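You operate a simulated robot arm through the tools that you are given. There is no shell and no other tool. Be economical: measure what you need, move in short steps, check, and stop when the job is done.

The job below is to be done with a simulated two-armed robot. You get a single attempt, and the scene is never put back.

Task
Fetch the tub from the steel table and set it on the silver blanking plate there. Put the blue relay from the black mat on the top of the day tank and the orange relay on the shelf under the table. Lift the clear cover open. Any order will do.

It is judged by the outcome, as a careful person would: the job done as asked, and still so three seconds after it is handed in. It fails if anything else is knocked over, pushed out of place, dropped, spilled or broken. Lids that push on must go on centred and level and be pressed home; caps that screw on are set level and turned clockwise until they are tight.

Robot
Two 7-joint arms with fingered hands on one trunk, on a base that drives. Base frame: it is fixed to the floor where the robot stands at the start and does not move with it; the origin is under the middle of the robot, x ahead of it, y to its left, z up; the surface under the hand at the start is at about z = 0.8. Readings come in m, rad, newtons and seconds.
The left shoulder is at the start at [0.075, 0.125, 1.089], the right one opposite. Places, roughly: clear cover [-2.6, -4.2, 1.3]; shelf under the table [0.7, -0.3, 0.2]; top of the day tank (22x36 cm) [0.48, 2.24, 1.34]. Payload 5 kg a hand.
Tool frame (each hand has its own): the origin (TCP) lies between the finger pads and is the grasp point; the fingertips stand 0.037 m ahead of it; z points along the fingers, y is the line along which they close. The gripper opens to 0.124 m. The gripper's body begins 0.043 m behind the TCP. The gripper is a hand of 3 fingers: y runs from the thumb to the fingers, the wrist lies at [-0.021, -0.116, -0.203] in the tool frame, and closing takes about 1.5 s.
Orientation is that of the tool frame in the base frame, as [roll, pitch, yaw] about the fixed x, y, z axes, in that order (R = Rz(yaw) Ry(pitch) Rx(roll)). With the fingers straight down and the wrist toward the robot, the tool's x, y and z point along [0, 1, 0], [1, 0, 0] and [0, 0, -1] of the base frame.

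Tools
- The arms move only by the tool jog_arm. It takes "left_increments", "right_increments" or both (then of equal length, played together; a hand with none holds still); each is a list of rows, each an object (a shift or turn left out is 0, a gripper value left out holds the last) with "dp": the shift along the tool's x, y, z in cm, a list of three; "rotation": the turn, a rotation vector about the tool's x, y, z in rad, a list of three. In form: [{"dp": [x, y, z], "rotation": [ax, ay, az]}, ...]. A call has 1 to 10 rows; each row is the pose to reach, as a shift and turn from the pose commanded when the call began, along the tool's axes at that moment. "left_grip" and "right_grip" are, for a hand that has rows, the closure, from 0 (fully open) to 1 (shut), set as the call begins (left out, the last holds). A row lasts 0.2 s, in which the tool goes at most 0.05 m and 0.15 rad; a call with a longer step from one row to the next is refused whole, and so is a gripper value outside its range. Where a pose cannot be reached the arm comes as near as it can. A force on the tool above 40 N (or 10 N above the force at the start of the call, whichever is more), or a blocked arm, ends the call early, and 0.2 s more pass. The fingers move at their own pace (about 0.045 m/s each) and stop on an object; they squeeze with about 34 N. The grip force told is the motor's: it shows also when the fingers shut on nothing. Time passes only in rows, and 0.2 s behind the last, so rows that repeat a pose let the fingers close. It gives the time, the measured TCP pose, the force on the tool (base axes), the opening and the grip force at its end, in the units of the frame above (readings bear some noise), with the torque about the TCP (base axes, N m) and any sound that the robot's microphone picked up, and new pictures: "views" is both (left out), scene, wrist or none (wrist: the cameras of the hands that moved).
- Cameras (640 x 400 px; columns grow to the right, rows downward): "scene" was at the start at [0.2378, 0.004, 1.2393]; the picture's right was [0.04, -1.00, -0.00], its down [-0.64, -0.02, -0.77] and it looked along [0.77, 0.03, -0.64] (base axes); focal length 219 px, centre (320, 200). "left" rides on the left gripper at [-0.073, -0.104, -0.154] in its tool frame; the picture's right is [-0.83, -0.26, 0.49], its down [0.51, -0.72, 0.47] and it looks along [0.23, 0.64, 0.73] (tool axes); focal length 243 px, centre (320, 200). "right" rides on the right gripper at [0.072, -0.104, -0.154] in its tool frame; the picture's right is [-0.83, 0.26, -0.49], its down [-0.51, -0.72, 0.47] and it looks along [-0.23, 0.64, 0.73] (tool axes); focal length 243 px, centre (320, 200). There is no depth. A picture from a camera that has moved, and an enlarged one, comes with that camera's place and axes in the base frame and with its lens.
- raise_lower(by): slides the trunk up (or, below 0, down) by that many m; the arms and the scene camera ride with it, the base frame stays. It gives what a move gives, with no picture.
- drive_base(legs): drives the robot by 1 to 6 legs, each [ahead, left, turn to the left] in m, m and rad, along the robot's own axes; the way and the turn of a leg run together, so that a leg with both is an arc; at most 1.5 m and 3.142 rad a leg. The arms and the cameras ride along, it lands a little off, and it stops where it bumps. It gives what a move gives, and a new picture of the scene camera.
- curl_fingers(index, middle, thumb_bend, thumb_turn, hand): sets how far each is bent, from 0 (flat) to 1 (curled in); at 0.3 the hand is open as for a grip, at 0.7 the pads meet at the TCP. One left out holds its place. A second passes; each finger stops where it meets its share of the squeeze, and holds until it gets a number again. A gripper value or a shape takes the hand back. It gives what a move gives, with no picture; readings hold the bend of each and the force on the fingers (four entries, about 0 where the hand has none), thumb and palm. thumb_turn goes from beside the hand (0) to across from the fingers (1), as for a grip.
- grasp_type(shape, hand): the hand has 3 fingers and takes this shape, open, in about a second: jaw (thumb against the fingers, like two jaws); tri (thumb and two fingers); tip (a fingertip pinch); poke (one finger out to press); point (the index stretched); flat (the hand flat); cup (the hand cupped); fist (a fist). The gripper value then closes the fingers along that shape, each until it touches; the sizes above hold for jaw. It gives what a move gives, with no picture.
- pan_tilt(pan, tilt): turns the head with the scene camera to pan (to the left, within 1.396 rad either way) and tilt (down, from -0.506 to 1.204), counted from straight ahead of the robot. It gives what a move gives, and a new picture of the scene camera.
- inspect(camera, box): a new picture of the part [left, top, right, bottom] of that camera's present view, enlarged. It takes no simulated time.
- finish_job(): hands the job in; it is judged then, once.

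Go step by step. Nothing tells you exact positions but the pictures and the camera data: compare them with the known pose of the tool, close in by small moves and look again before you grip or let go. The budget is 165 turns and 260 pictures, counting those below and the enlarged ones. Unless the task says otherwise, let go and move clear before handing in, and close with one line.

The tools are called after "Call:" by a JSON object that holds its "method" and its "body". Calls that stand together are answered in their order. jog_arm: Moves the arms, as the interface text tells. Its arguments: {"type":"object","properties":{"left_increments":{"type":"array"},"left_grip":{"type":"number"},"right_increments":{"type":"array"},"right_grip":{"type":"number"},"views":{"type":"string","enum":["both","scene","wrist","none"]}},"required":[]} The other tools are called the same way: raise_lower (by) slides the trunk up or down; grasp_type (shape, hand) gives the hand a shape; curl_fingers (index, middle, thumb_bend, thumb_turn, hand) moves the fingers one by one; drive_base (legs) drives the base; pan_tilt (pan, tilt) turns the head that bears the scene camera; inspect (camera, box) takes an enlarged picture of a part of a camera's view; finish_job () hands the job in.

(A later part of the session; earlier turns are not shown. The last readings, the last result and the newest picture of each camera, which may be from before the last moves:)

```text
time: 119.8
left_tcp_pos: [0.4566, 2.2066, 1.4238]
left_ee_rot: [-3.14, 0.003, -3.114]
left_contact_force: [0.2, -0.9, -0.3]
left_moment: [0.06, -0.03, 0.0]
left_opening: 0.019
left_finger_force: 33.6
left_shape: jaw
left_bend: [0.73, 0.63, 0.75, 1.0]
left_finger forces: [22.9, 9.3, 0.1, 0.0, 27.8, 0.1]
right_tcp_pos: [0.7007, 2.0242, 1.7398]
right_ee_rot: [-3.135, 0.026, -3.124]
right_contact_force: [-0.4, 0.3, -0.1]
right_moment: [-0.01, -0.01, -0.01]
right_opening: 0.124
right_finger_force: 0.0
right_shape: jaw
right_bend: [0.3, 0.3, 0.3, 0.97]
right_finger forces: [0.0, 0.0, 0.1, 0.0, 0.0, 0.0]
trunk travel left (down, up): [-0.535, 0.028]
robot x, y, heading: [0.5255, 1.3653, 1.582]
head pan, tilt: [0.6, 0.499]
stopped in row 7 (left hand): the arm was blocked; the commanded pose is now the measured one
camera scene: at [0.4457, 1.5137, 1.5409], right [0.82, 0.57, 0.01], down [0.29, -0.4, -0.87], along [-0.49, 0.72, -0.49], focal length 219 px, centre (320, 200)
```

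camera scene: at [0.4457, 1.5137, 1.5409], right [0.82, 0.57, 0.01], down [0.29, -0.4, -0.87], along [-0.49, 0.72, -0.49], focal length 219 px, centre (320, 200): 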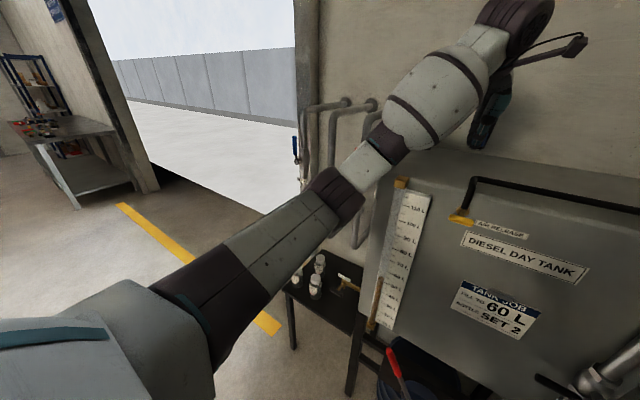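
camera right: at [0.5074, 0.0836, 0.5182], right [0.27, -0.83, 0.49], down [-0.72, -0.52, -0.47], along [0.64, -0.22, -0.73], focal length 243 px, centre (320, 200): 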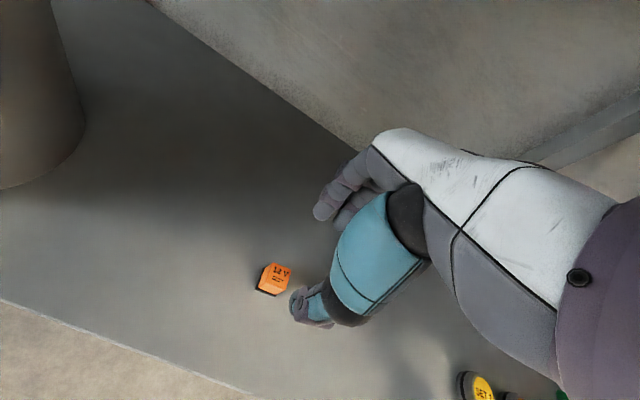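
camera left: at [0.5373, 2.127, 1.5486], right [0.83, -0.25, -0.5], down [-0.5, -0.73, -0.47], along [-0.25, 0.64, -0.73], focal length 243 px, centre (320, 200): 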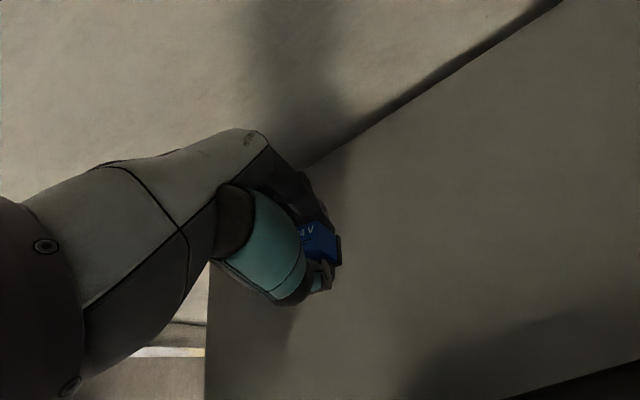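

The arm is blocked near the red valve. I look closely before moving.

Call:
{"method": "inspect", "body": {"camera": "scene", "box": [270, 80, 430, 260]}}

```text
2.22 times, centred on (350, 170) of scene
camera zoom: at [0.4457, 1.5137, 1.5409], right [0.82, 0.57, 0.01], down [0.29, -0.4, -0.87], along [-0.49, 0.72, -0.49], focal length 486 px, centre (253, 267)
```

zoom: 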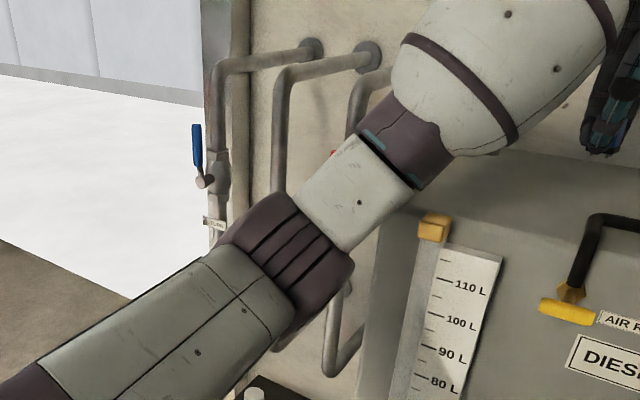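

The forearm is resting against the tank's front-left top edge; the elbow hangs too low there. I rise, lift the trunk fully, and will aim nearer the front ([0.50,2.17]) so the forearm stays in front of the tank.

Call:
{"method": "jog_arm", "body": {"left_increments": [{"dp": [0, -1, -4]}, {"dp": [0, -2, -8]}, {"dp": [0, -3, -12]}, {"dp": [0, -4, -16]}, {"dp": [0, -4, -16]}], "views": "scene"}}

Call:
{"method": "raise_lower", "body": {"by": 0.027}}

```text
time: 121.2
left_tcp_pos: [0.4597, 2.1669, 1.5844]
left_ee_rot: [-3.141, 0.003, -3.114]
left_contact_force: [-0.7, -0.3, -1.3]
left_moment: [0.01, -0.07, -0.01]
left_opening: 0.019
left_finger_force: 33.9
left_shape: jaw
left_bend: [0.73, 0.63, 0.75, 1.0]
left_finger forces: [23.0, 9.1, 0.0, 0.1, 27.8, 0.0]
right_tcp_pos: [0.6996, 2.0239, 1.7387]
right_ee_rot: [-3.135, 0.028, -3.125]
right_contact_force: [0.6, 0.3, -0.3]
right_moment: [0.02, -0.07, 0.0]
right_opening: 0.124
right_finger_force: 0.0
right_shape: jaw
right_bend: [0.3, 0.3, 0.3, 0.97]
right_finger forces: [0.1, 0.0, 0.0, 0.0, 0.0, 0.0]
trunk travel left (down, up): [-0.535, 0.028]
robot x, y, heading: [0.5241, 1.3635, 1.584]
head pan, tilt: [0.6, 0.499]
stopped in row 5 (left hand): the arm was blocked; the commanded pose is now the measured one
camera scene: at [0.4471, 1.5128, 1.5409], right [0.82, 0.57, 0.01], down [0.29, -0.4, -0.87], along [-0.5, 0.72, -0.49], focal length 219 px, centre (320, 200)
```

scene: 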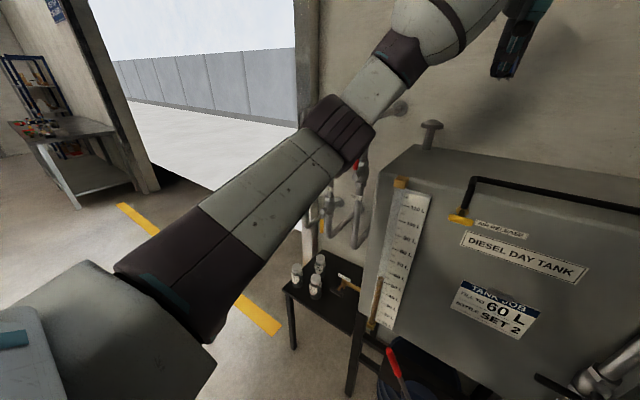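

```text
time: 121.9
left_tcp_pos: [0.4633, 2.149, 1.6262]
left_ee_rot: [3.129, 0.004, -3.119]
left_contact_force: [-0.8, 0.2, -1.8]
left_moment: [-0.01, -0.03, 0.0]
left_opening: 0.0188
left_finger_force: 34.1
left_shape: jaw
left_bend: [0.73, 0.63, 0.75, 1.0]
left_finger forces: [23.1, 9.4, 0.0, 0.0, 27.7, 0.0]
right_tcp_pos: [0.7038, 1.9982, 1.7819]
right_ee_rot: [3.128, 0.028, -3.134]
right_contact_force: [1.2, -0.1, -1.5]
right_moment: [-0.01, 0.12, 0.02]
right_opening: 0.124
right_finger_force: 0.1
right_shape: jaw
right_bend: [0.3, 0.3, 0.3, 0.97]
right_finger forces: [0.1, 0.0, 0.1, 0.1, 0.1, 0.0]
trunk travel left (down, up): [-0.562, 0.001]
robot x, y, heading: [0.5265, 1.3625, 1.577]
head pan, tilt: [0.6, 0.499]
```

The robot still reads tilted, perhaps the right arm touches the wall. I look to the right.

Call:
{"method": "pan_tilt", "body": {"pan": -0.8, "tilt": 0.2}}

```text
time: 123.5
left_tcp_pos: [0.4619, 2.1486, 1.6214]
left_ee_rot: [3.132, 0.004, -3.119]
left_contact_force: [-1.0, -0.3, -0.3]
left_moment: [0.0, 0.0, 0.03]
left_opening: 0.0189
left_finger_force: 33.4
left_shape: jaw
left_bend: [0.73, 0.63, 0.75, 1.0]
left_finger forces: [23.1, 9.4, 0.0, 0.1, 27.8, 0.0]
right_tcp_pos: [0.7052, 2.0005, 1.7757]
right_ee_rot: [3.136, 0.028, -3.131]
right_contact_force: [0.6, 0.1, 0.8]
right_moment: [0.02, 0.01, -0.01]
right_opening: 0.124
right_finger_force: 0.1
right_shape: jaw
right_bend: [0.3, 0.3, 0.3, 0.97]
right_finger forces: [0.0, 0.1, 0.0, 0.0, 0.0, 0.1]
trunk travel left (down, up): [-0.562, 0.001]
robot x, y, heading: [0.5269, 1.3653, 1.577]
head pan, tilt: [-0.799, 0.201]
camera scene: at [0.5654, 1.4493, 1.6009], right [0.7, -0.71, 0.01], down [-0.13, -0.13, -0.98], along [0.7, 0.69, -0.18], focal length 219 px, centre (320, 200)
```

scene: 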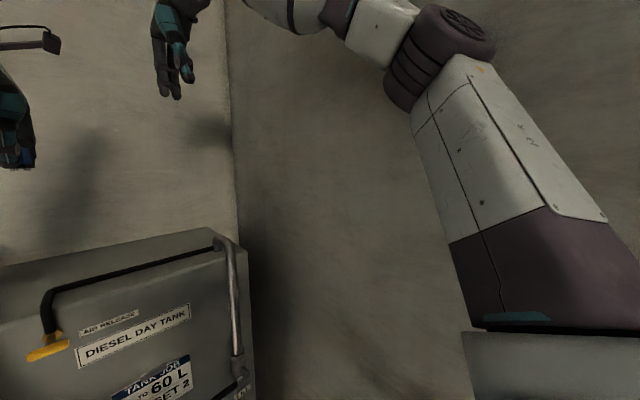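

Yes, the right elbow is at the wall. I shift the base left 7 cm.

Call:
{"method": "drive_base", "body": {"legs": [[0, 0.07, 0]]}}

Call:
{"method": "pan_tilt", "body": {"pan": 0.5, "tilt": 0.45}}

```text
time: 124.8
left_tcp_pos: [0.4321, 2.1629, 1.6134]
left_ee_rot: [3.139, -0.02, -3.121]
left_contact_force: [1.9, 1.2, 0.1]
left_moment: [0.01, 0.11, 0.04]
left_opening: 0.0188
left_finger_force: 34.0
left_shape: jaw
left_bend: [0.73, 0.63, 0.75, 1.0]
left_finger forces: [23.1, 9.3, 0.0, 0.1, 27.8, 0.0]
right_tcp_pos: [0.6789, 2.0157, 1.7643]
right_ee_rot: [-3.136, -0.001, -3.135]
right_contact_force: [1.2, -0.7, 0.3]
right_moment: [-0.07, 0.12, 0.03]
right_opening: 0.1241
right_finger_force: 0.1
right_shape: jaw
right_bend: [0.3, 0.3, 0.3, 0.98]
right_finger forces: [0.0, 0.1, 0.1, 0.0, 0.0, 0.0]
trunk travel left (down, up): [-0.562, 0.001]
robot x, y, heading: [0.4564, 1.3621, 1.576]
head pan, tilt: [-0.799, 0.201]
camera scene: at [0.5331, 1.4626, 1.5984], right [0.7, -0.71, 0.0], down [-0.15, -0.14, -0.98], along [0.7, 0.69, -0.2], focal length 219 px, centre (320, 200)
```

scene: 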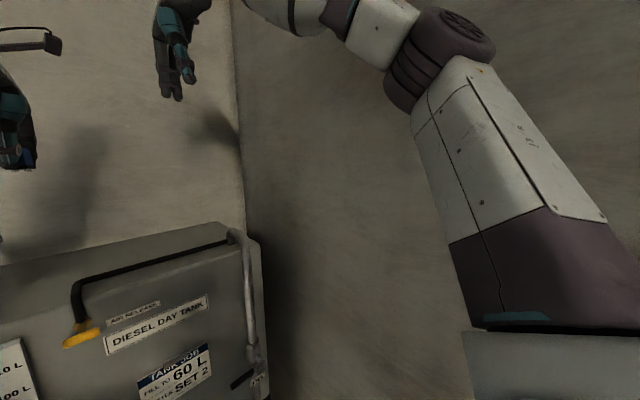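

```text
time: 126.2
left_tcp_pos: [0.4238, 2.1621, 1.6151]
left_ee_rot: [3.138, -0.014, -3.121]
left_contact_force: [-0.2, 0.1, -0.4]
left_moment: [-0.05, 0.01, 0.01]
left_opening: 0.0188
left_finger_force: 33.7
left_shape: jaw
left_bend: [0.73, 0.63, 0.75, 1.0]
left_finger forces: [23.2, 9.4, 0.0, 0.1, 27.7, 0.1]
right_tcp_pos: [0.6698, 2.0131, 1.7658]
right_ee_rot: [-3.141, 0.004, -3.135]
right_contact_force: [-0.2, 0.2, 0.3]
right_moment: [-0.05, -0.01, 0.01]
right_opening: 0.1237
right_finger_force: 0.1
right_shape: jaw
right_bend: [0.3, 0.3, 0.3, 0.98]
right_finger forces: [0.0, 0.0, 0.0, 0.0, 0.0, 0.0]
trunk travel left (down, up): [-0.562, 0.001]
robot x, y, heading: [0.458, 1.3645, 1.571]
head pan, tilt: [0.499, 0.45]
camera scene: at [0.414, 1.4758, 1.576], right [0.88, 0.48, 0.0], down [0.21, -0.38, -0.9], along [-0.43, 0.79, -0.43], focal length 219 px, centre (320, 200)
```

scene: 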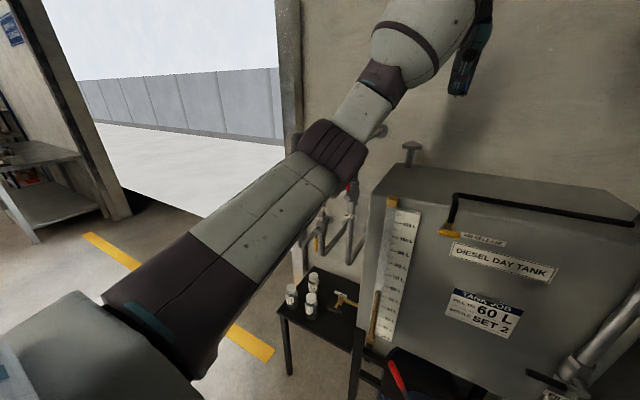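

Relieved. Now I go down over [0.47,2.18] and look on the way.

Call:
{"method": "jog_arm", "body": {"left_increments": [{"dp": [-2.3, 1, 0]}, {"dp": [-4.6, 2, 0]}, {"dp": [-4.6, 2, 4]}, {"dp": [-4.6, 2, 8]}, {"dp": [-4.6, 2, 12]}, {"dp": [-4.6, 2, 16]}, {"dp": [-4.6, 2, 19]}, {"dp": [-4.6, 2, 19]}]}}

```text
time: 128.0
left_tcp_pos: [0.4647, 2.1826, 1.4242]
left_ee_rot: [3.136, -0.015, -3.122]
left_contact_force: [0.2, 0.0, -0.3]
left_moment: [-0.03, 0.02, 0.0]
left_opening: 0.019
left_finger_force: 33.7
left_shape: jaw
left_bend: [0.73, 0.64, 0.75, 1.0]
left_finger forces: [23.1, 8.8, 0.0, 0.0, 27.7, 0.0]
right_tcp_pos: [0.6698, 2.0146, 1.7676]
right_ee_rot: [3.141, 0.008, -3.134]
right_contact_force: [0.7, 0.0, 0.0]
right_moment: [0.01, 0.0, 0.01]
right_opening: 0.1238
right_finger_force: 0.0
right_shape: jaw
right_bend: [0.3, 0.3, 0.3, 0.98]
right_finger forces: [0.0, 0.0, 0.0, 0.1, 0.0, 0.1]
trunk travel left (down, up): [-0.562, 0.001]
robot x, y, heading: [0.4595, 1.3641, 1.573]
head pan, tilt: [0.499, 0.45]
camera scene: at [0.4131, 1.4756, 1.5761], right [0.88, 0.48, 0.0], down [0.21, -0.38, -0.9], along [-0.43, 0.79, -0.44], focal length 219 px, centre (320, 200)
camera left: at [0.5412, 2.0791, 1.5753], right [0.83, -0.24, -0.5], down [-0.5, -0.73, -0.47], along [-0.25, 0.64, -0.73], focal length 243 px, centre (320, 200)
```

scene: 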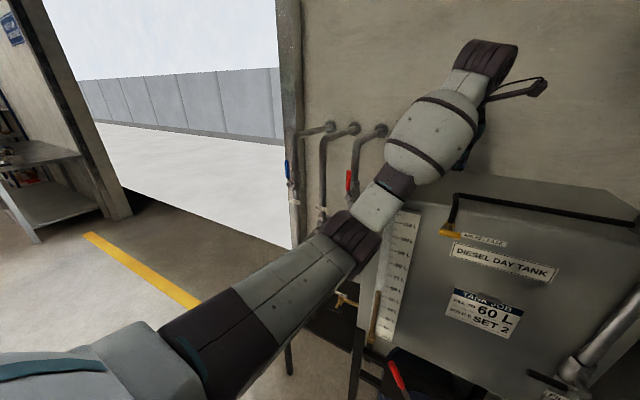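
left: 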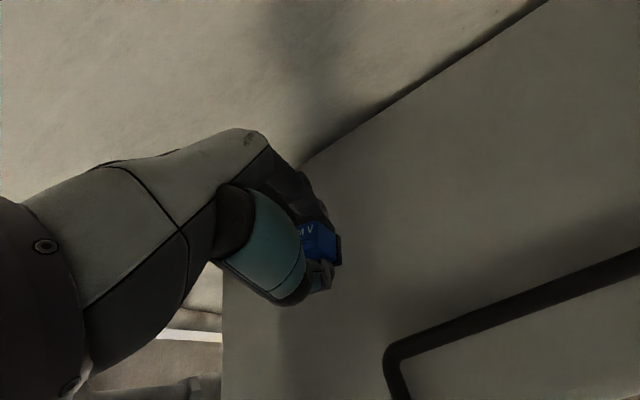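

The elbow is now in front of the gauge, clear of the pipes but close. I back up 3 cm and extend 3 cm for more room.

Call:
{"method": "drive_base", "body": {"legs": [[-0.035, 0, 0]]}}

Call:
{"method": "jog_arm", "body": {"left_increments": [{"dp": [0, 1.5, 0]}, {"dp": [0, 3, 0]}, {"dp": [0, 3, 1.2]}, {"dp": [0, 3, 2.2]}, {"dp": [0, 3, 2.2]}], "views": "scene"}}

```text
time: 128.9
left_tcp_pos: [0.4636, 2.1546, 1.4148]
left_ee_rot: [-3.136, -0.013, -3.12]
left_contact_force: [-0.2, 0.5, -1.8]
left_moment: [-0.11, -0.01, 0.0]
left_opening: 0.0187
left_finger_force: 33.8
left_shape: jaw
left_bend: [0.73, 0.64, 0.75, 1.0]
left_finger forces: [23.2, 9.0, 0.1, 0.1, 27.8, 0.0]
right_tcp_pos: [0.6706, 1.9908, 1.7586]
right_ee_rot: [-3.13, 0.006, -3.135]
right_contact_force: [-0.3, 0.5, -1.6]
right_moment: [-0.15, 0.03, 0.0]
right_opening: 0.1238
right_finger_force: 0.0
right_shape: jaw
right_bend: [0.3, 0.3, 0.3, 0.98]
right_finger forces: [0.0, 0.0, 0.0, 0.0, 0.0, 0.0]
trunk travel left (down, up): [-0.562, 0.001]
robot x, y, heading: [0.4551, 1.3282, 1.579]
head pan, tilt: [0.499, 0.45]
camera scene: at [0.4134, 1.4499, 1.5746], right [0.88, 0.48, 0.0], down [0.21, -0.39, -0.9], along [-0.43, 0.79, -0.44], focal length 219 px, centre (320, 200)
```

scene: 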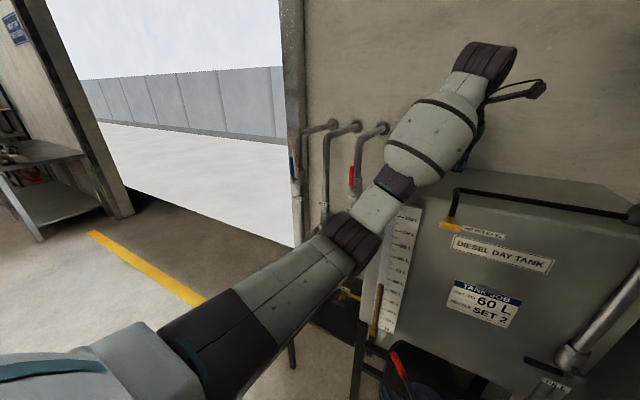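

```text
time: 130.1
left_tcp_pos: [0.4643, 2.1746, 1.4053]
left_ee_rot: [3.135, -0.016, -3.121]
left_contact_force: [-0.6, -0.4, -0.1]
left_moment: [0.03, 0.02, -0.01]
left_opening: 0.0188
left_finger_force: 33.4
left_shape: jaw
left_bend: [0.73, 0.64, 0.75, 1.0]
left_finger forces: [23.2, 8.9, 0.0, 0.0, 27.8, 0.0]
right_tcp_pos: [0.6702, 1.974, 1.7687]
right_ee_rot: [3.14, 0.007, -3.133]
right_contact_force: [0.4, -0.7, 0.7]
right_moment: [0.04, 0.0, 0.01]
right_opening: 0.1238
right_finger_force: 0.0
right_shape: jaw
right_bend: [0.3, 0.3, 0.3, 0.97]
right_finger forces: [0.0, 0.0, 0.0, 0.0, 0.0, 0.0]
trunk travel left (down, up): [-0.562, 0.001]
robot x, y, heading: [0.4606, 1.326, 1.574]
head pan, tilt: [0.499, 0.45]
camera scene: at [0.4133, 1.437, 1.5766], right [0.88, 0.48, 0.0], down [0.21, -0.38, -0.9], along [-0.43, 0.79, -0.43], focal length 219 px, centre (320, 200)
```

scene: 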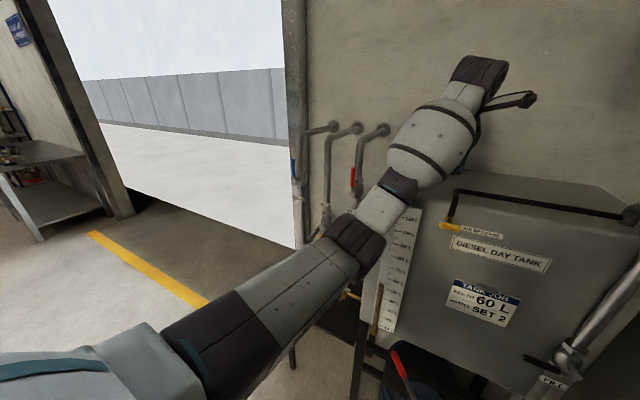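

Call:
{"method": "jog_arm", "body": {"left_increments": [{"dp": [0, 0, 0.8]}, {"dp": [0, 0, 1.4]}, {"dp": [0, 0, 1.4]}], "views": "none"}}

Call:
{"method": "jog_arm", "body": {"left_increments": [{"dp": [0, 0, 0.3]}, {"dp": [0, 0, 0.5]}, {"dp": [0, 0, 0.5]}], "views": "none"}}

```text
time: 130.9
left_tcp_pos: [0.464, 2.1752, 1.3888]
left_ee_rot: [3.139, -0.015, -3.121]
left_contact_force: [0.2, -0.1, -0.3]
left_moment: [0.0, 0.01, 0.02]
left_opening: 0.0187
left_finger_force: 34.2
left_shape: jaw
left_bend: [0.73, 0.64, 0.75, 1.0]
left_finger forces: [23.2, 8.9, 0.1, 0.1, 27.7, 0.0]
right_tcp_pos: [0.6701, 1.9777, 1.7673]
right_ee_rot: [3.141, 0.007, -3.135]
right_contact_force: [0.0, -0.1, -0.7]
right_moment: [-0.02, -0.04, -0.04]
right_opening: 0.124
right_finger_force: 0.0
right_shape: jaw
right_bend: [0.3, 0.3, 0.3, 0.97]
right_finger forces: [0.0, 0.0, 0.0, 0.0, 0.1, 0.0]
trunk travel left (down, up): [-0.562, 0.001]
robot x, y, heading: [0.4574, 1.3268, 1.571]
head pan, tilt: [0.499, 0.45]
```

```text
time: 131.7
left_tcp_pos: [0.4636, 2.1772, 1.3831]
left_ee_rot: [3.139, -0.013, -3.122]
left_contact_force: [0.6, -0.3, 0.2]
left_moment: [-0.01, -0.03, 0.0]
left_opening: 0.0186
left_finger_force: 34.4
left_shape: jaw
left_bend: [0.73, 0.64, 0.75, 1.0]
left_finger forces: [23.2, 9.0, 0.0, 0.1, 27.6, 0.0]
right_tcp_pos: [0.6697, 1.9805, 1.7663]
right_ee_rot: [-3.14, 0.006, -3.134]
right_contact_force: [-0.2, 0.2, -0.3]
right_moment: [0.04, -0.02, 0.02]
right_opening: 0.1238
right_finger_force: 0.1
right_shape: jaw
right_bend: [0.3, 0.3, 0.3, 0.97]
right_finger forces: [0.0, 0.0, 0.0, 0.1, 0.1, 0.1]
trunk travel left (down, up): [-0.562, 0.001]
robot x, y, heading: [0.4565, 1.3281, 1.577]
head pan, tilt: [0.499, 0.45]
```

Call:
{"method": "jog_arm", "body": {"left_increments": [{"dp": [0, 0, 0.2]}, {"dp": [0, 0, 0.4]}, {"dp": [0, 0, 0.4]}], "views": "none"}}

Call:
{"method": "jog_arm", "body": {"left_increments": [{"dp": [0, 0, 0.2]}, {"dp": [0, 0, 0.3]}, {"dp": [0, 0, 0.3]}], "views": "scene"}}

```text
time: 132.5
left_tcp_pos: [0.4633, 2.1777, 1.3783]
left_ee_rot: [3.14, -0.014, -3.121]
left_contact_force: [1.1, -0.4, -1.0]
left_moment: [0.01, -0.04, -0.01]
left_opening: 0.0187
left_finger_force: 34.1
left_shape: jaw
left_bend: [0.73, 0.64, 0.75, 1.0]
left_finger forces: [23.2, 8.8, 0.0, 0.0, 27.6, 0.0]
right_tcp_pos: [0.6692, 1.9778, 1.7667]
right_ee_rot: [-3.141, 0.007, -3.134]
right_contact_force: [0.2, 0.0, 0.6]
right_moment: [-0.02, -0.03, -0.02]
right_opening: 0.1241
right_finger_force: 0.0
right_shape: jaw
right_bend: [0.3, 0.3, 0.3, 0.97]
right_finger forces: [0.0, 0.1, 0.0, 0.1, 0.0, 0.1]
trunk travel left (down, up): [-0.562, 0.001]
robot x, y, heading: [0.4596, 1.3273, 1.571]
head pan, tilt: [0.499, 0.45]
```

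```text
time: 133.3
left_tcp_pos: [0.463, 2.1773, 1.3775]
left_ee_rot: [3.137, -0.014, -3.121]
left_contact_force: [0.3, 1.0, 1.2]
left_moment: [0.05, 0.02, 0.02]
left_opening: 0.0186
left_finger_force: 34.1
left_shape: jaw
left_bend: [0.73, 0.64, 0.75, 1.0]
left_finger forces: [23.2, 10.0, 0.0, 0.0, 28.0, 0.0]
right_tcp_pos: [0.6703, 1.9799, 1.7661]
right_ee_rot: [-3.14, 0.008, -3.135]
right_contact_force: [-0.1, 0.9, 0.3]
right_moment: [-0.03, 0.01, 0.01]
right_opening: 0.1241
right_finger_force: 0.0
right_shape: jaw
right_bend: [0.3, 0.3, 0.3, 0.97]
right_finger forces: [0.0, 0.0, 0.0, 0.1, 0.0, 0.0]
trunk travel left (down, up): [-0.562, 0.001]
robot x, y, heading: [0.4577, 1.3297, 1.578]
head pan, tilt: [0.499, 0.45]
camera scene: at [0.4131, 1.4405, 1.5761], right [0.88, 0.48, 0.0], down [0.21, -0.38, -0.9], along [-0.43, 0.79, -0.44], focal length 219 px, centre (320, 200)
```

scene: 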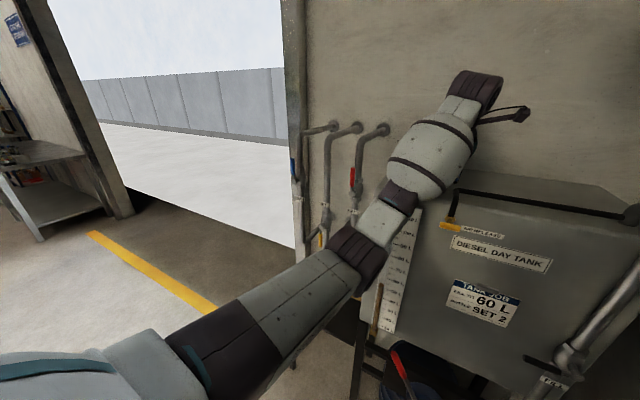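

Finger forces changed: contact begins. A 2 mm press to confirm, and a frontal look.

Call:
{"method": "jog_arm", "body": {"left_increments": [{"dp": [0, 0, 0.1]}, {"dp": [0, 0, 0.2]}, {"dp": [0, 0, 0.2]}], "views": "none"}}

Call:
{"method": "pan_tilt", "body": {"pan": 0, "tilt": 0.4}}

Call:
{"method": "inspect", "body": {"camera": "scene", "box": [270, 140, 370, 220]}}

```text
time: 134.1
left_tcp_pos: [0.4644, 2.1763, 1.3753]
left_ee_rot: [3.136, -0.014, -3.121]
left_contact_force: [-1.0, 3.2, 8.6]
left_moment: [0.25, 0.07, 0.0]
left_opening: 0.019
left_finger_force: 34.5
left_shape: jaw
left_bend: [0.73, 0.63, 0.75, 1.0]
left_finger forces: [23.8, 14.9, 0.0, 0.0, 28.2, 0.1]
right_tcp_pos: [0.6698, 1.9788, 1.7679]
right_ee_rot: [-3.14, 0.006, -3.135]
right_contact_force: [-1.1, 0.0, 0.3]
right_moment: [0.01, 0.02, -0.02]
right_opening: 0.1238
right_finger_force: 0.0
right_shape: jaw
right_bend: [0.3, 0.3, 0.3, 0.97]
right_finger forces: [0.1, 0.0, 0.0, 0.0, 0.0, 0.0]
trunk travel left (down, up): [-0.562, 0.001]
robot x, y, heading: [0.455, 1.3268, 1.574]
head pan, tilt: [0.499, 0.45]
```

```text
time: 135.0
left_tcp_pos: [0.4645, 2.1764, 1.3766]
left_ee_rot: [3.137, -0.014, -3.121]
left_contact_force: [-1.2, 3.3, 14.7]
left_moment: [0.36, 0.14, -0.04]
left_opening: 0.0193
left_finger_force: 34.0
left_shape: jaw
left_bend: [0.73, 0.63, 0.75, 1.0]
left_finger forces: [24.6, 17.4, 0.1, 0.0, 28.2, 0.0]
right_tcp_pos: [0.6681, 1.9777, 1.7685]
right_ee_rot: [-3.139, 0.006, -3.136]
right_contact_force: [-1.0, -0.4, -0.1]
right_moment: [0.01, 0.0, 0.02]
right_opening: 0.124
right_finger_force: 0.0
right_shape: jaw
right_bend: [0.3, 0.3, 0.3, 0.97]
right_finger forces: [0.0, 0.1, 0.0, 0.0, 0.1, 0.0]
trunk travel left (down, up): [-0.562, 0.001]
robot x, y, heading: [0.4571, 1.3288, 1.575]
head pan, tilt: [0.0, 0.4]
camera scene: at [0.4568, 1.4516, 1.5809], right [1.0, 0.01, 0.0], down [0.0, -0.39, -0.92], along [0.0, 0.92, -0.39], focal length 219 px, centre (320, 200)
```

scene: 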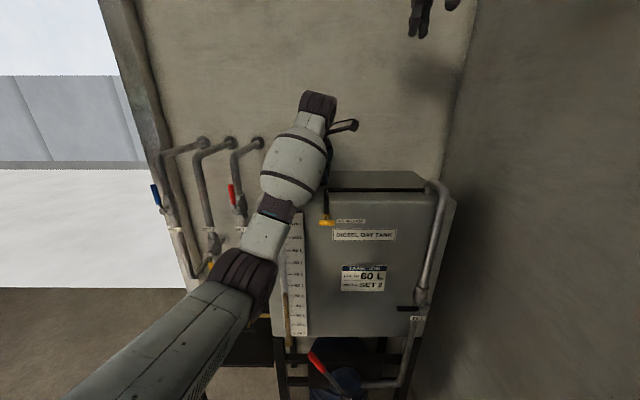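

```text
5.00 times, centred on (320, 180) of scene
camera zoom: at [0.4568, 1.4516, 1.5809], right [1.0, 0.01, 0.0], down [0.0, -0.39, -0.92], along [0.0, 0.92, -0.39], focal length 1094 px, centre (320, 300)
```

zoom: 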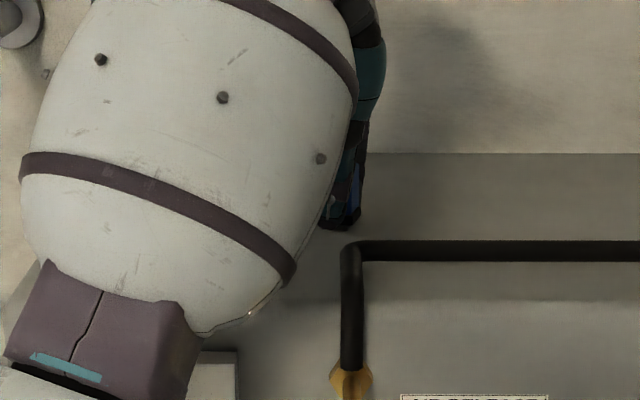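

Relay is pressed on the tank top. I ease 2 mm and open.

Call:
{"method": "jog_arm", "body": {"left_increments": [{"dp": [0, 0, -0.2]}, {"dp": [0, 0, -0.2]}], "views": "none"}}

Call:
{"method": "jog_arm", "body": {"left_increments": [{"dp": [0, 0, 0]}, {"dp": [0, 0, 0]}, {"dp": [0, 0, 0]}, {"dp": [0, 0, 0]}, {"dp": [0, 0, 0]}], "left_grip": 0.45, "views": "wrist"}}

```text
time: 135.6
left_tcp_pos: [0.4639, 2.1748, 1.3746]
left_ee_rot: [3.138, -0.015, -3.12]
left_contact_force: [-0.4, 1.9, 9.0]
left_moment: [0.24, 0.08, 0.0]
left_opening: 0.0192
left_finger_force: 34.4
left_shape: jaw
left_bend: [0.73, 0.63, 0.75, 1.0]
left_finger forces: [24.3, 14.3, 0.0, 0.0, 28.1, 0.0]
right_tcp_pos: [0.6702, 1.9785, 1.7662]
right_ee_rot: [-3.14, 0.008, -3.135]
right_contact_force: [0.3, -0.5, 0.1]
right_moment: [0.0, 0.03, 0.03]
right_opening: 0.1238
right_finger_force: 0.2
right_shape: jaw
right_bend: [0.3, 0.3, 0.3, 0.97]
right_finger forces: [0.0, 0.0, 0.0, 0.1, 0.1, 0.0]
trunk travel left (down, up): [-0.562, 0.001]
robot x, y, heading: [0.4573, 1.334, 1.575]
head pan, tilt: [0.0, 0.4]
```

```text
time: 136.8
left_tcp_pos: [0.4638, 2.1784, 1.3753]
left_ee_rot: [3.14, -0.014, -3.121]
left_contact_force: [0.4, -0.3, 0.5]
left_moment: [0.01, 0.02, -0.02]
left_opening: 0.0677
left_finger_force: 0.0
left_shape: jaw
left_bend: [0.74, 0.43, 0.67, 1.0]
left_finger forces: [0.1, 0.0, 0.0, 0.0, 0.1, 0.0]
right_tcp_pos: [0.6696, 1.9792, 1.7661]
right_ee_rot: [-3.138, 0.006, -3.135]
right_contact_force: [-0.7, -0.1, 0.1]
right_moment: [-0.03, 0.01, 0.0]
right_opening: 0.1239
right_finger_force: 0.1
right_shape: jaw
right_bend: [0.3, 0.3, 0.3, 0.97]
right_finger forces: [0.0, 0.0, 0.0, 0.0, 0.0, 0.1]
trunk travel left (down, up): [-0.562, 0.001]
robot x, y, heading: [0.4537, 1.3289, 1.575]
head pan, tilt: [0.0, 0.4]
camera left: at [0.5398, 2.0754, 1.526], right [0.83, -0.24, -0.5], down [-0.5, -0.73, -0.47], along [-0.26, 0.64, -0.73], focal length 243 px, centre (320, 200)
```

left: 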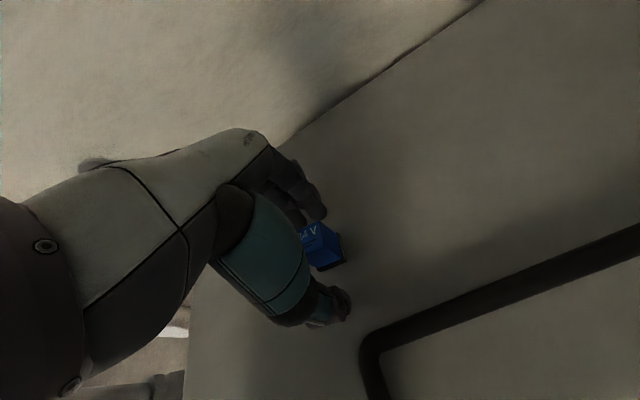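

Released and standing. I raise the hand straight up and look.

Call:
{"method": "jog_arm", "body": {"left_increments": [{"dp": [0, 0, -2]}, {"dp": [0, 0, -5]}, {"dp": [0, 0, -9]}, {"dp": [0, 0, -13]}, {"dp": [0, 0, -17]}, {"dp": [0, 0, -21]}, {"dp": [0, 0, -25]}, {"dp": [0, 0, -25]}], "views": "both"}}

Call:
{"method": "inspect", "body": {"camera": "scene", "box": [270, 130, 390, 220]}}

```text
time: 138.6
left_tcp_pos: [0.4671, 2.1764, 1.6251]
left_ee_rot: [3.14, -0.014, -3.12]
left_contact_force: [-0.4, 0.4, 0.6]
left_moment: [0.02, -0.03, 0.0]
left_opening: 0.0675
left_finger_force: 0.1
left_shape: jaw
left_bend: [0.74, 0.43, 0.67, 1.0]
left_finger forces: [0.0, 0.0, 0.1, 0.0, 0.0, 0.0]
right_tcp_pos: [0.6698, 1.9783, 1.7647]
right_ee_rot: [-3.137, 0.006, -3.136]
right_contact_force: [-0.2, -0.3, 0.4]
right_moment: [-0.03, 0.01, 0.01]
right_opening: 0.1238
right_finger_force: 0.0
right_shape: jaw
right_bend: [0.3, 0.3, 0.3, 0.97]
right_finger forces: [0.0, 0.0, 0.0, 0.0, 0.0, 0.0]
trunk travel left (down, up): [-0.562, 0.001]
robot x, y, heading: [0.4553, 1.3279, 1.573]
head pan, tilt: [0.0, 0.4]
camera scene: at [0.4571, 1.4524, 1.5806], right [1.0, 0.0, 0.0], down [0.0, -0.39, -0.92], along [0.0, 0.92, -0.39], focal length 219 px, centre (320, 200)
camera left: at [0.5429, 2.0738, 1.7751], right [0.83, -0.24, -0.5], down [-0.5, -0.73, -0.47], along [-0.26, 0.64, -0.73], focal length 243 px, centre (320, 200)
```

scene: 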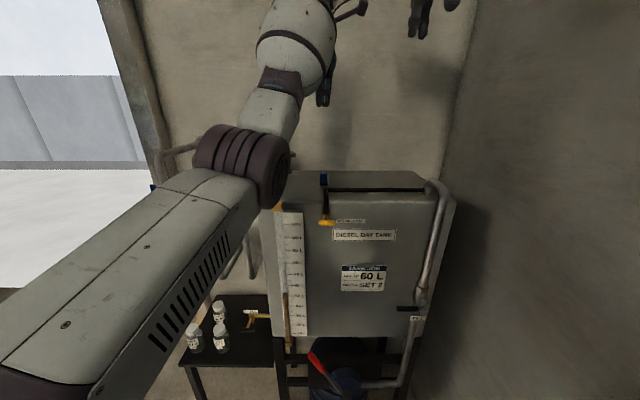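
left: 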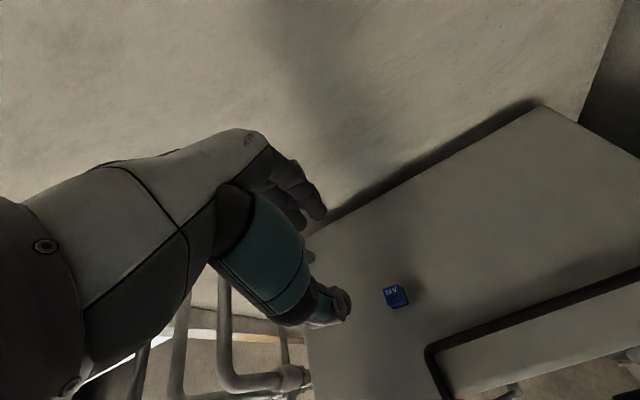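

```text
4.44 times, centred on (330, 175) of scene
camera zoom: at [0.4571, 1.4524, 1.5806], right [1.0, 0.0, 0.0], down [0.0, -0.39, -0.92], along [0.0, 0.92, -0.39], focal length 973 px, centre (276, 311)
```

zoom: 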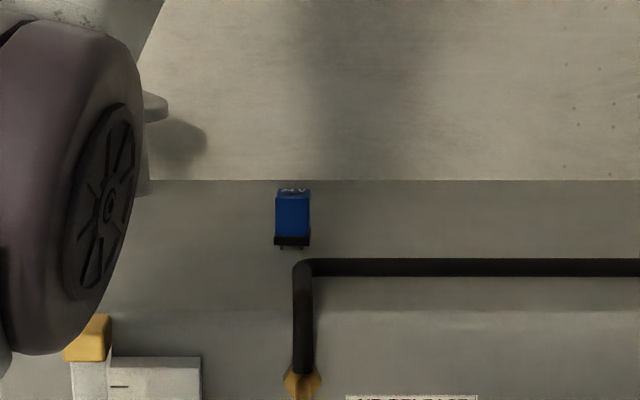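

The blue relay stands upright on the tank top. Now I back away and strafe out, then turn to look toward the clear cover.

Call:
{"method": "drive_base", "body": {"legs": [[-0.2, 0, 0], [0, 1.2, 0], [0, 0, 1.57], [0, 0, 1.57]]}}

Call:
{"method": "pan_tilt", "body": {"pan": 0, "tilt": 0.2}}

```text
time: 158.3
left_tcp_pos: [-0.7642, 0.2744, 1.6259]
left_ee_rot: [3.14, -0.013, 0.014]
left_contact_force: [-0.2, 1.1, -0.3]
left_moment: [0.0, -0.02, 0.01]
left_opening: 0.0677
left_finger_force: 0.0
left_shape: jaw
left_bend: [0.74, 0.43, 0.67, 1.0]
left_finger forces: [0.0, 0.0, 0.0, 0.0, 0.1, 0.0]
right_tcp_pos: [-0.967, 0.4743, 1.7657]
right_ee_rot: [-3.14, 0.008, 0.0]
right_contact_force: [-0.4, 1.0, -0.3]
right_moment: [0.02, -0.01, -0.01]
right_opening: 0.1236
right_finger_force: 0.1
right_shape: jaw
right_bend: [0.3, 0.3, 0.3, 0.98]
right_finger forces: [0.1, 0.0, 0.1, 0.0, 0.0, 0.0]
trunk travel left (down, up): [-0.562, 0.001]
robot x, y, heading: [-0.7509, 1.1166, -1.572]
head pan, tilt: [0.0, 0.4]
camera scene: at [-0.7487, 1.0038, 1.5808], right [-1.0, 0.0, 0.0], down [0.0, 0.39, -0.92], along [0.0, -0.92, -0.39], focal length 219 px, centre (320, 200)
```

scene: 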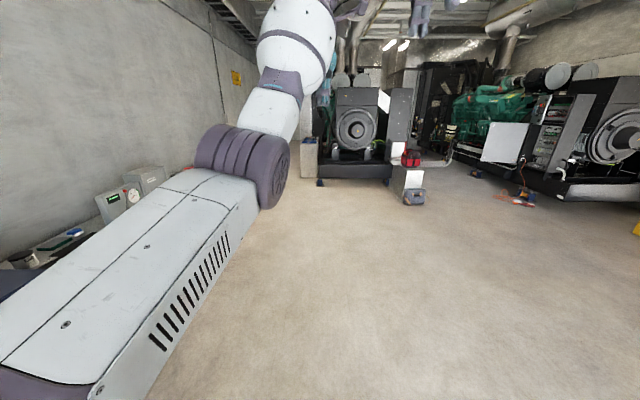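

```text
time: 159.0
left_tcp_pos: [-0.7637, 0.2735, 1.6246]
left_ee_rot: [3.141, -0.015, 0.014]
left_contact_force: [-0.9, -0.3, 0.0]
left_moment: [0.01, 0.0, 0.0]
left_opening: 0.0679
left_finger_force: 0.1
left_shape: jaw
left_bend: [0.74, 0.43, 0.67, 1.0]
left_finger forces: [0.0, 0.0, 0.0, 0.1, 0.0, 0.0]
right_tcp_pos: [-0.9662, 0.4734, 1.7652]
right_ee_rot: [-3.139, 0.006, -0.001]
right_contact_force: [0.4, 0.5, 0.5]
right_moment: [0.0, -0.02, 0.02]
right_opening: 0.1238
right_finger_force: 0.1
right_shape: jaw
right_bend: [0.3, 0.3, 0.3, 0.97]
right_finger forces: [0.0, 0.0, 0.0, 0.0, 0.0, 0.0]
trunk travel left (down, up): [-0.562, 0.001]
robot x, y, heading: [-0.7484, 1.1258, -1.569]
head pan, tilt: [0.0, 0.201]
camera scene: at [-0.7482, 1.0032, 1.5992], right [-1.0, 0.0, 0.0], down [0.0, 0.2, -0.98], along [0.0, -0.98, -0.2], focal length 219 px, centre (320, 200)
```

scene: 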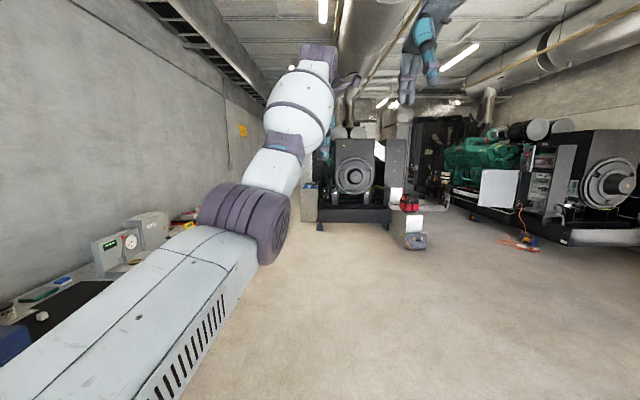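

Call:
{"method": "inspect", "body": {"camera": "scene", "box": [320, 100, 520, 240]}}

```text
2.86 times, centred on (420, 170) of scene
camera zoom: at [-0.7482, 1.0032, 1.5992], right [-1.0, 0.0, 0.0], down [0.0, 0.2, -0.98], along [0.0, -0.98, -0.2], focal length 625 px, centre (34, 286)
```

zoom: 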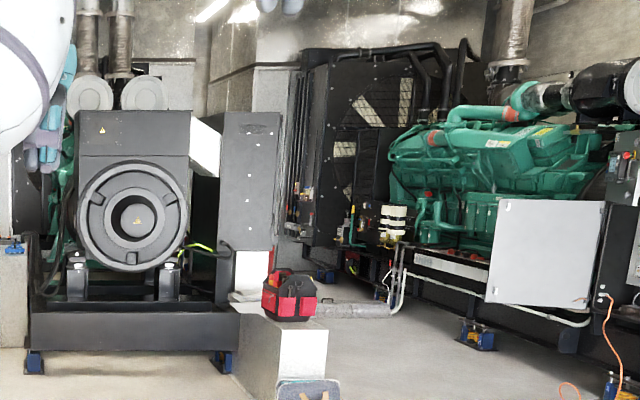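

The cover's place projects onto the dark cabinet right of the genset; I drive nearer in clear floor and look again.

Call:
{"method": "drive_base", "body": {"legs": [[1.3, -1.3, 0], [1.0, -0.8, 0]]}}

Call:
{"method": "inspect", "body": {"camera": "scene", "box": [200, 80, 440, 240]}}

```text
refused: leg 1 is longer than a leg can be; nothing moved
```

```text
2.50 times, centred on (320, 160) of scene
camera zoom: at [-0.7482, 1.0032, 1.5992], right [-1.0, 0.0, 0.0], down [0.0, 0.2, -0.98], along [0.0, -0.98, -0.2], focal length 547 px, centre (320, 300)
```

zoom: 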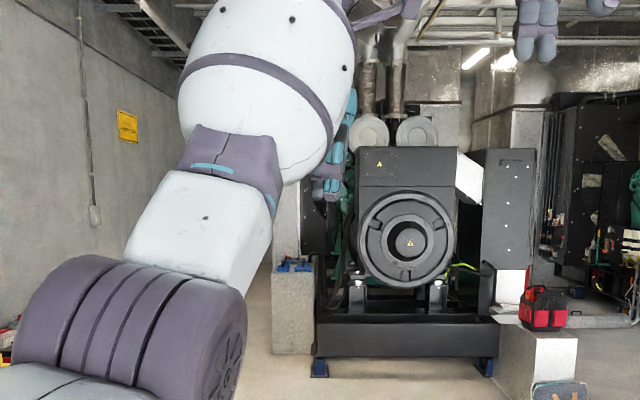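

Call:
{"method": "drive_base", "body": {"legs": [[0.9, -1.1, 0], [0.9, -0.9, 0]]}}

Call:
{"method": "inspect", "body": {"camera": "scene", "box": [220, 90, 440, 260]}}

```text
time: 176.7
left_tcp_pos: [-2.7676, -1.5236, 1.6248]
left_ee_rot: [3.137, -0.014, 0.008]
left_contact_force: [-0.1, -0.3, 0.6]
left_moment: [-0.01, 0.04, -0.03]
left_opening: 0.0678
left_finger_force: 0.1
left_shape: jaw
left_bend: [0.74, 0.43, 0.67, 1.0]
left_finger forces: [0.0, 0.1, 0.1, 0.0, 0.0, 0.0]
right_tcp_pos: [-2.9679, -1.3241, 1.7669]
right_ee_rot: [-3.139, 0.007, -0.008]
right_contact_force: [0.2, 0.9, 0.4]
right_moment: [0.0, 0.04, -0.02]
right_opening: 0.1238
right_finger_force: 0.0
right_shape: jaw
right_bend: [0.3, 0.3, 0.3, 0.97]
right_finger forces: [0.1, 0.0, 0.0, 0.0, 0.0, 0.0]
trunk travel left (down, up): [-0.562, 0.001]
robot x, y, heading: [-2.7462, -0.6788, -1.586]
head pan, tilt: [0.0, 0.201]
camera scene: at [-2.7458, -0.7958, 1.5994], right [-1.0, 0.01, 0.0], down [0.0, 0.2, -0.98], along [-0.01, -0.98, -0.2], focal length 219 px, centre (320, 200)
```

scene: 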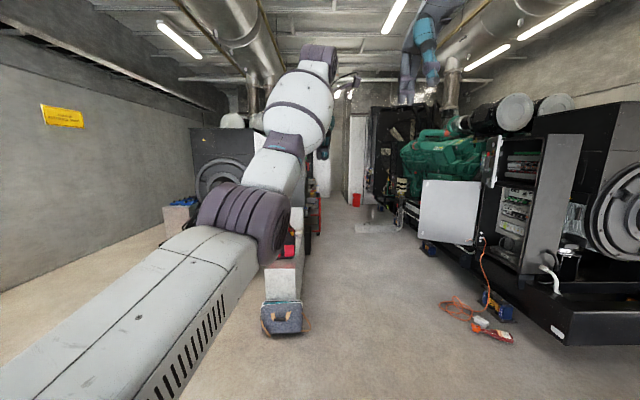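

```text
2.35 times, centred on (330, 175) of scene
camera zoom: at [-2.7458, -0.7958, 1.5994], right [-1.0, 0.01, 0.0], down [0.0, 0.2, -0.98], along [-0.01, -0.98, -0.2], focal length 515 px, centre (296, 259)
```

zoom: 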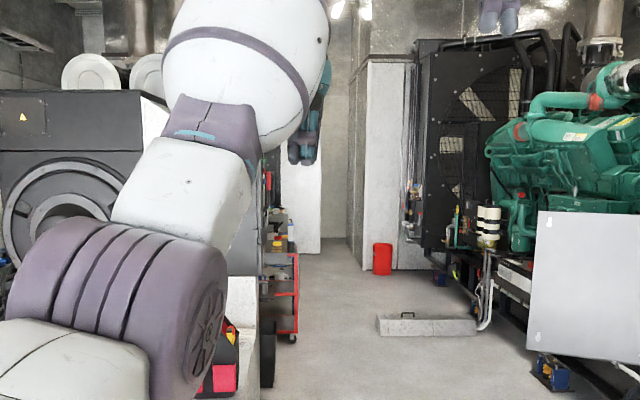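

The left arm blocks the view, so I lower the trunk and move on down the aisle for a look at the cabinet's aisle side.

Call:
{"method": "raise_lower", "body": {"by": -0.28}}

Call:
{"method": "jog_arm", "body": {"left_increments": [{"dp": [2, 0, 4]}, {"dp": [4, -1, 8]}, {"dp": [6, -2, 12]}, {"dp": [8, -3, 16]}, {"dp": [10, -4, 20]}, {"dp": [10, -5, 24]}], "right_increments": [{"dp": [0, 0, 4]}, {"dp": [-1, 0, 8]}, {"dp": [-2, 0, 12]}, {"dp": [-3, 0, 16]}, {"dp": [-4, 0, 20]}, {"dp": [-6, 0, 24]}], "views": "none"}}

Call:
{"method": "drive_base", "body": {"legs": [[0.6, -0.35, 0]]}}

Call:
{"method": "pan_tilt", "body": {"pan": 0.3, "tilt": 0.1}}

```text
time: 179.5
left_tcp_pos: [-2.768, -1.5238, 1.3443]
left_ee_rot: [3.137, -0.016, 0.006]
left_contact_force: [-0.6, 0.2, 0.3]
left_moment: [-0.02, 0.02, 0.02]
left_opening: 0.0676
left_finger_force: 0.1
left_shape: jaw
left_bend: [0.74, 0.43, 0.67, 1.0]
left_finger forces: [0.0, 0.1, 0.0, 0.1, 0.1, 0.1]
right_tcp_pos: [-2.9682, -1.3234, 1.4868]
right_ee_rot: [-3.139, 0.008, -0.007]
right_contact_force: [0.3, 1.2, -0.6]
right_moment: [0.01, 0.03, 0.0]
right_opening: 0.1242
right_finger_force: 0.1
right_shape: jaw
right_bend: [0.3, 0.3, 0.3, 0.97]
right_finger forces: [0.1, 0.0, 0.0, 0.1, 0.1, 0.0]
trunk travel left (down, up): [-0.282, 0.281]
robot x, y, heading: [-2.745, -0.6763, -1.583]
head pan, tilt: [0.0, 0.201]
```

```text
time: 180.9
left_tcp_pos: [-2.6681, -1.4736, 1.1064]
left_ee_rot: [3.136, -0.015, 0.006]
left_contact_force: [-1.5, -0.5, 0.5]
left_moment: [0.02, -0.05, 0.02]
left_opening: 0.0679
left_finger_force: 0.1
left_shape: jaw
left_bend: [0.74, 0.43, 0.67, 1.0]
left_finger forces: [0.0, 0.0, 0.0, 0.0, 0.0, 0.0]
right_tcp_pos: [-3.0331, -1.325, 1.245]
right_ee_rot: [-3.141, 0.005, -0.007]
right_contact_force: [-1.1, -0.1, -0.2]
right_moment: [0.04, -0.05, -0.01]
right_opening: 0.1239
right_finger_force: 0.0
right_shape: jaw
right_bend: [0.3, 0.3, 0.3, 0.98]
right_finger forces: [0.0, 0.0, 0.0, 0.0, 0.1, 0.0]
trunk travel left (down, up): [-0.282, 0.281]
robot x, y, heading: [-2.7475, -0.6779, -1.581]
head pan, tilt: [0.0, 0.201]
```

```text
time: 184.7
left_tcp_pos: [-3.0209, -2.0723, 1.108]
left_ee_rot: [3.139, -0.013, 0.006]
left_contact_force: [-0.1, 0.1, 1.3]
left_moment: [0.02, -0.02, -0.02]
left_opening: 0.068
left_finger_force: 0.0
left_shape: jaw
left_bend: [0.74, 0.43, 0.67, 1.0]
left_finger forces: [0.1, 0.0, 0.0, 0.0, 0.0, 0.0]
right_tcp_pos: [-3.3855, -1.921, 1.2483]
right_ee_rot: [-3.14, 0.006, -0.01]
right_contact_force: [-0.1, -0.3, 1.0]
right_moment: [0.0, -0.01, -0.02]
right_opening: 0.124
right_finger_force: 0.0
right_shape: jaw
right_bend: [0.3, 0.3, 0.3, 0.97]
right_finger forces: [0.1, 0.0, 0.0, 0.0, 0.1, 0.0]
trunk travel left (down, up): [-0.282, 0.281]
robot x, y, heading: [-3.0998, -1.2729, -1.583]
head pan, tilt: [0.0, 0.201]
camera scene: at [-3.1023, -1.5407, 1.2883], right [-1.0, 0.01, 0.0], down [0.0, 0.2, -0.98], along [-0.01, -0.98, -0.2], focal length 219 px, centre (320, 200)
```

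scene: 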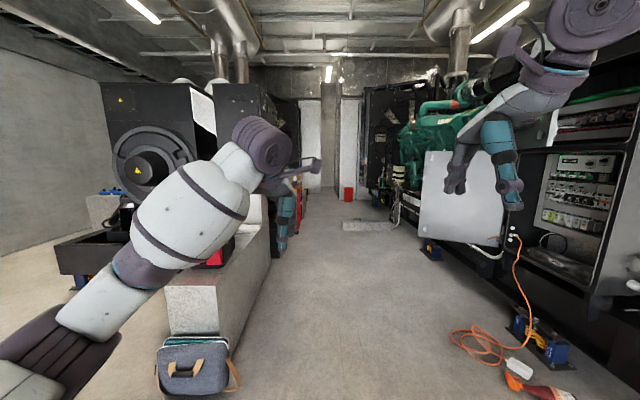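

```text
time: 185.5
left_tcp_pos: [-3.0224, -2.073, 1.1062]
left_ee_rot: [3.14, -0.014, 0.007]
left_contact_force: [-0.5, 0.5, 0.0]
left_moment: [0.0, 0.01, -0.02]
left_opening: 0.068
left_finger_force: 0.0
left_shape: jaw
left_bend: [0.74, 0.43, 0.67, 1.0]
left_finger forces: [0.0, 0.0, 0.1, 0.1, 0.0, 0.0]
right_tcp_pos: [-3.3844, -1.9222, 1.2473]
right_ee_rot: [-3.141, 0.005, -0.01]
right_contact_force: [0.3, 0.2, -0.6]
right_moment: [0.01, 0.0, 0.01]
right_opening: 0.124
right_finger_force: 0.0
right_shape: jaw
right_bend: [0.3, 0.3, 0.3, 0.97]
right_finger forces: [0.0, 0.1, 0.0, 0.1, 0.0, 0.0]
trunk travel left (down, up): [-0.282, 0.281]
robot x, y, heading: [-3.0999, -1.2724, -1.581]
head pan, tilt: [0.3, 0.099]
camera scene: at [-3.0752, -1.5363, 1.2975], right [-0.96, -0.28, 0.0], down [-0.03, 0.1, -0.99], along [0.28, -0.95, -0.1], focal length 219 px, centre (320, 200)
```

scene: 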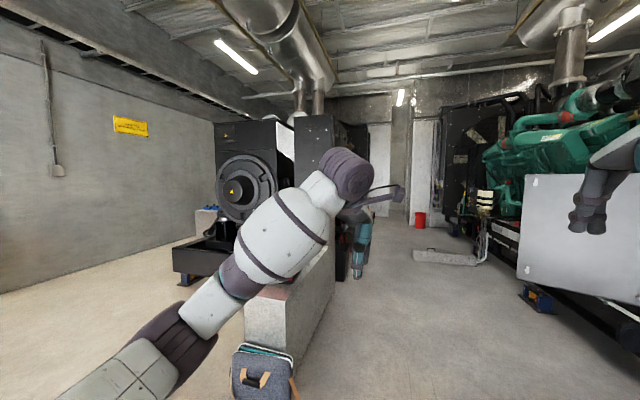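

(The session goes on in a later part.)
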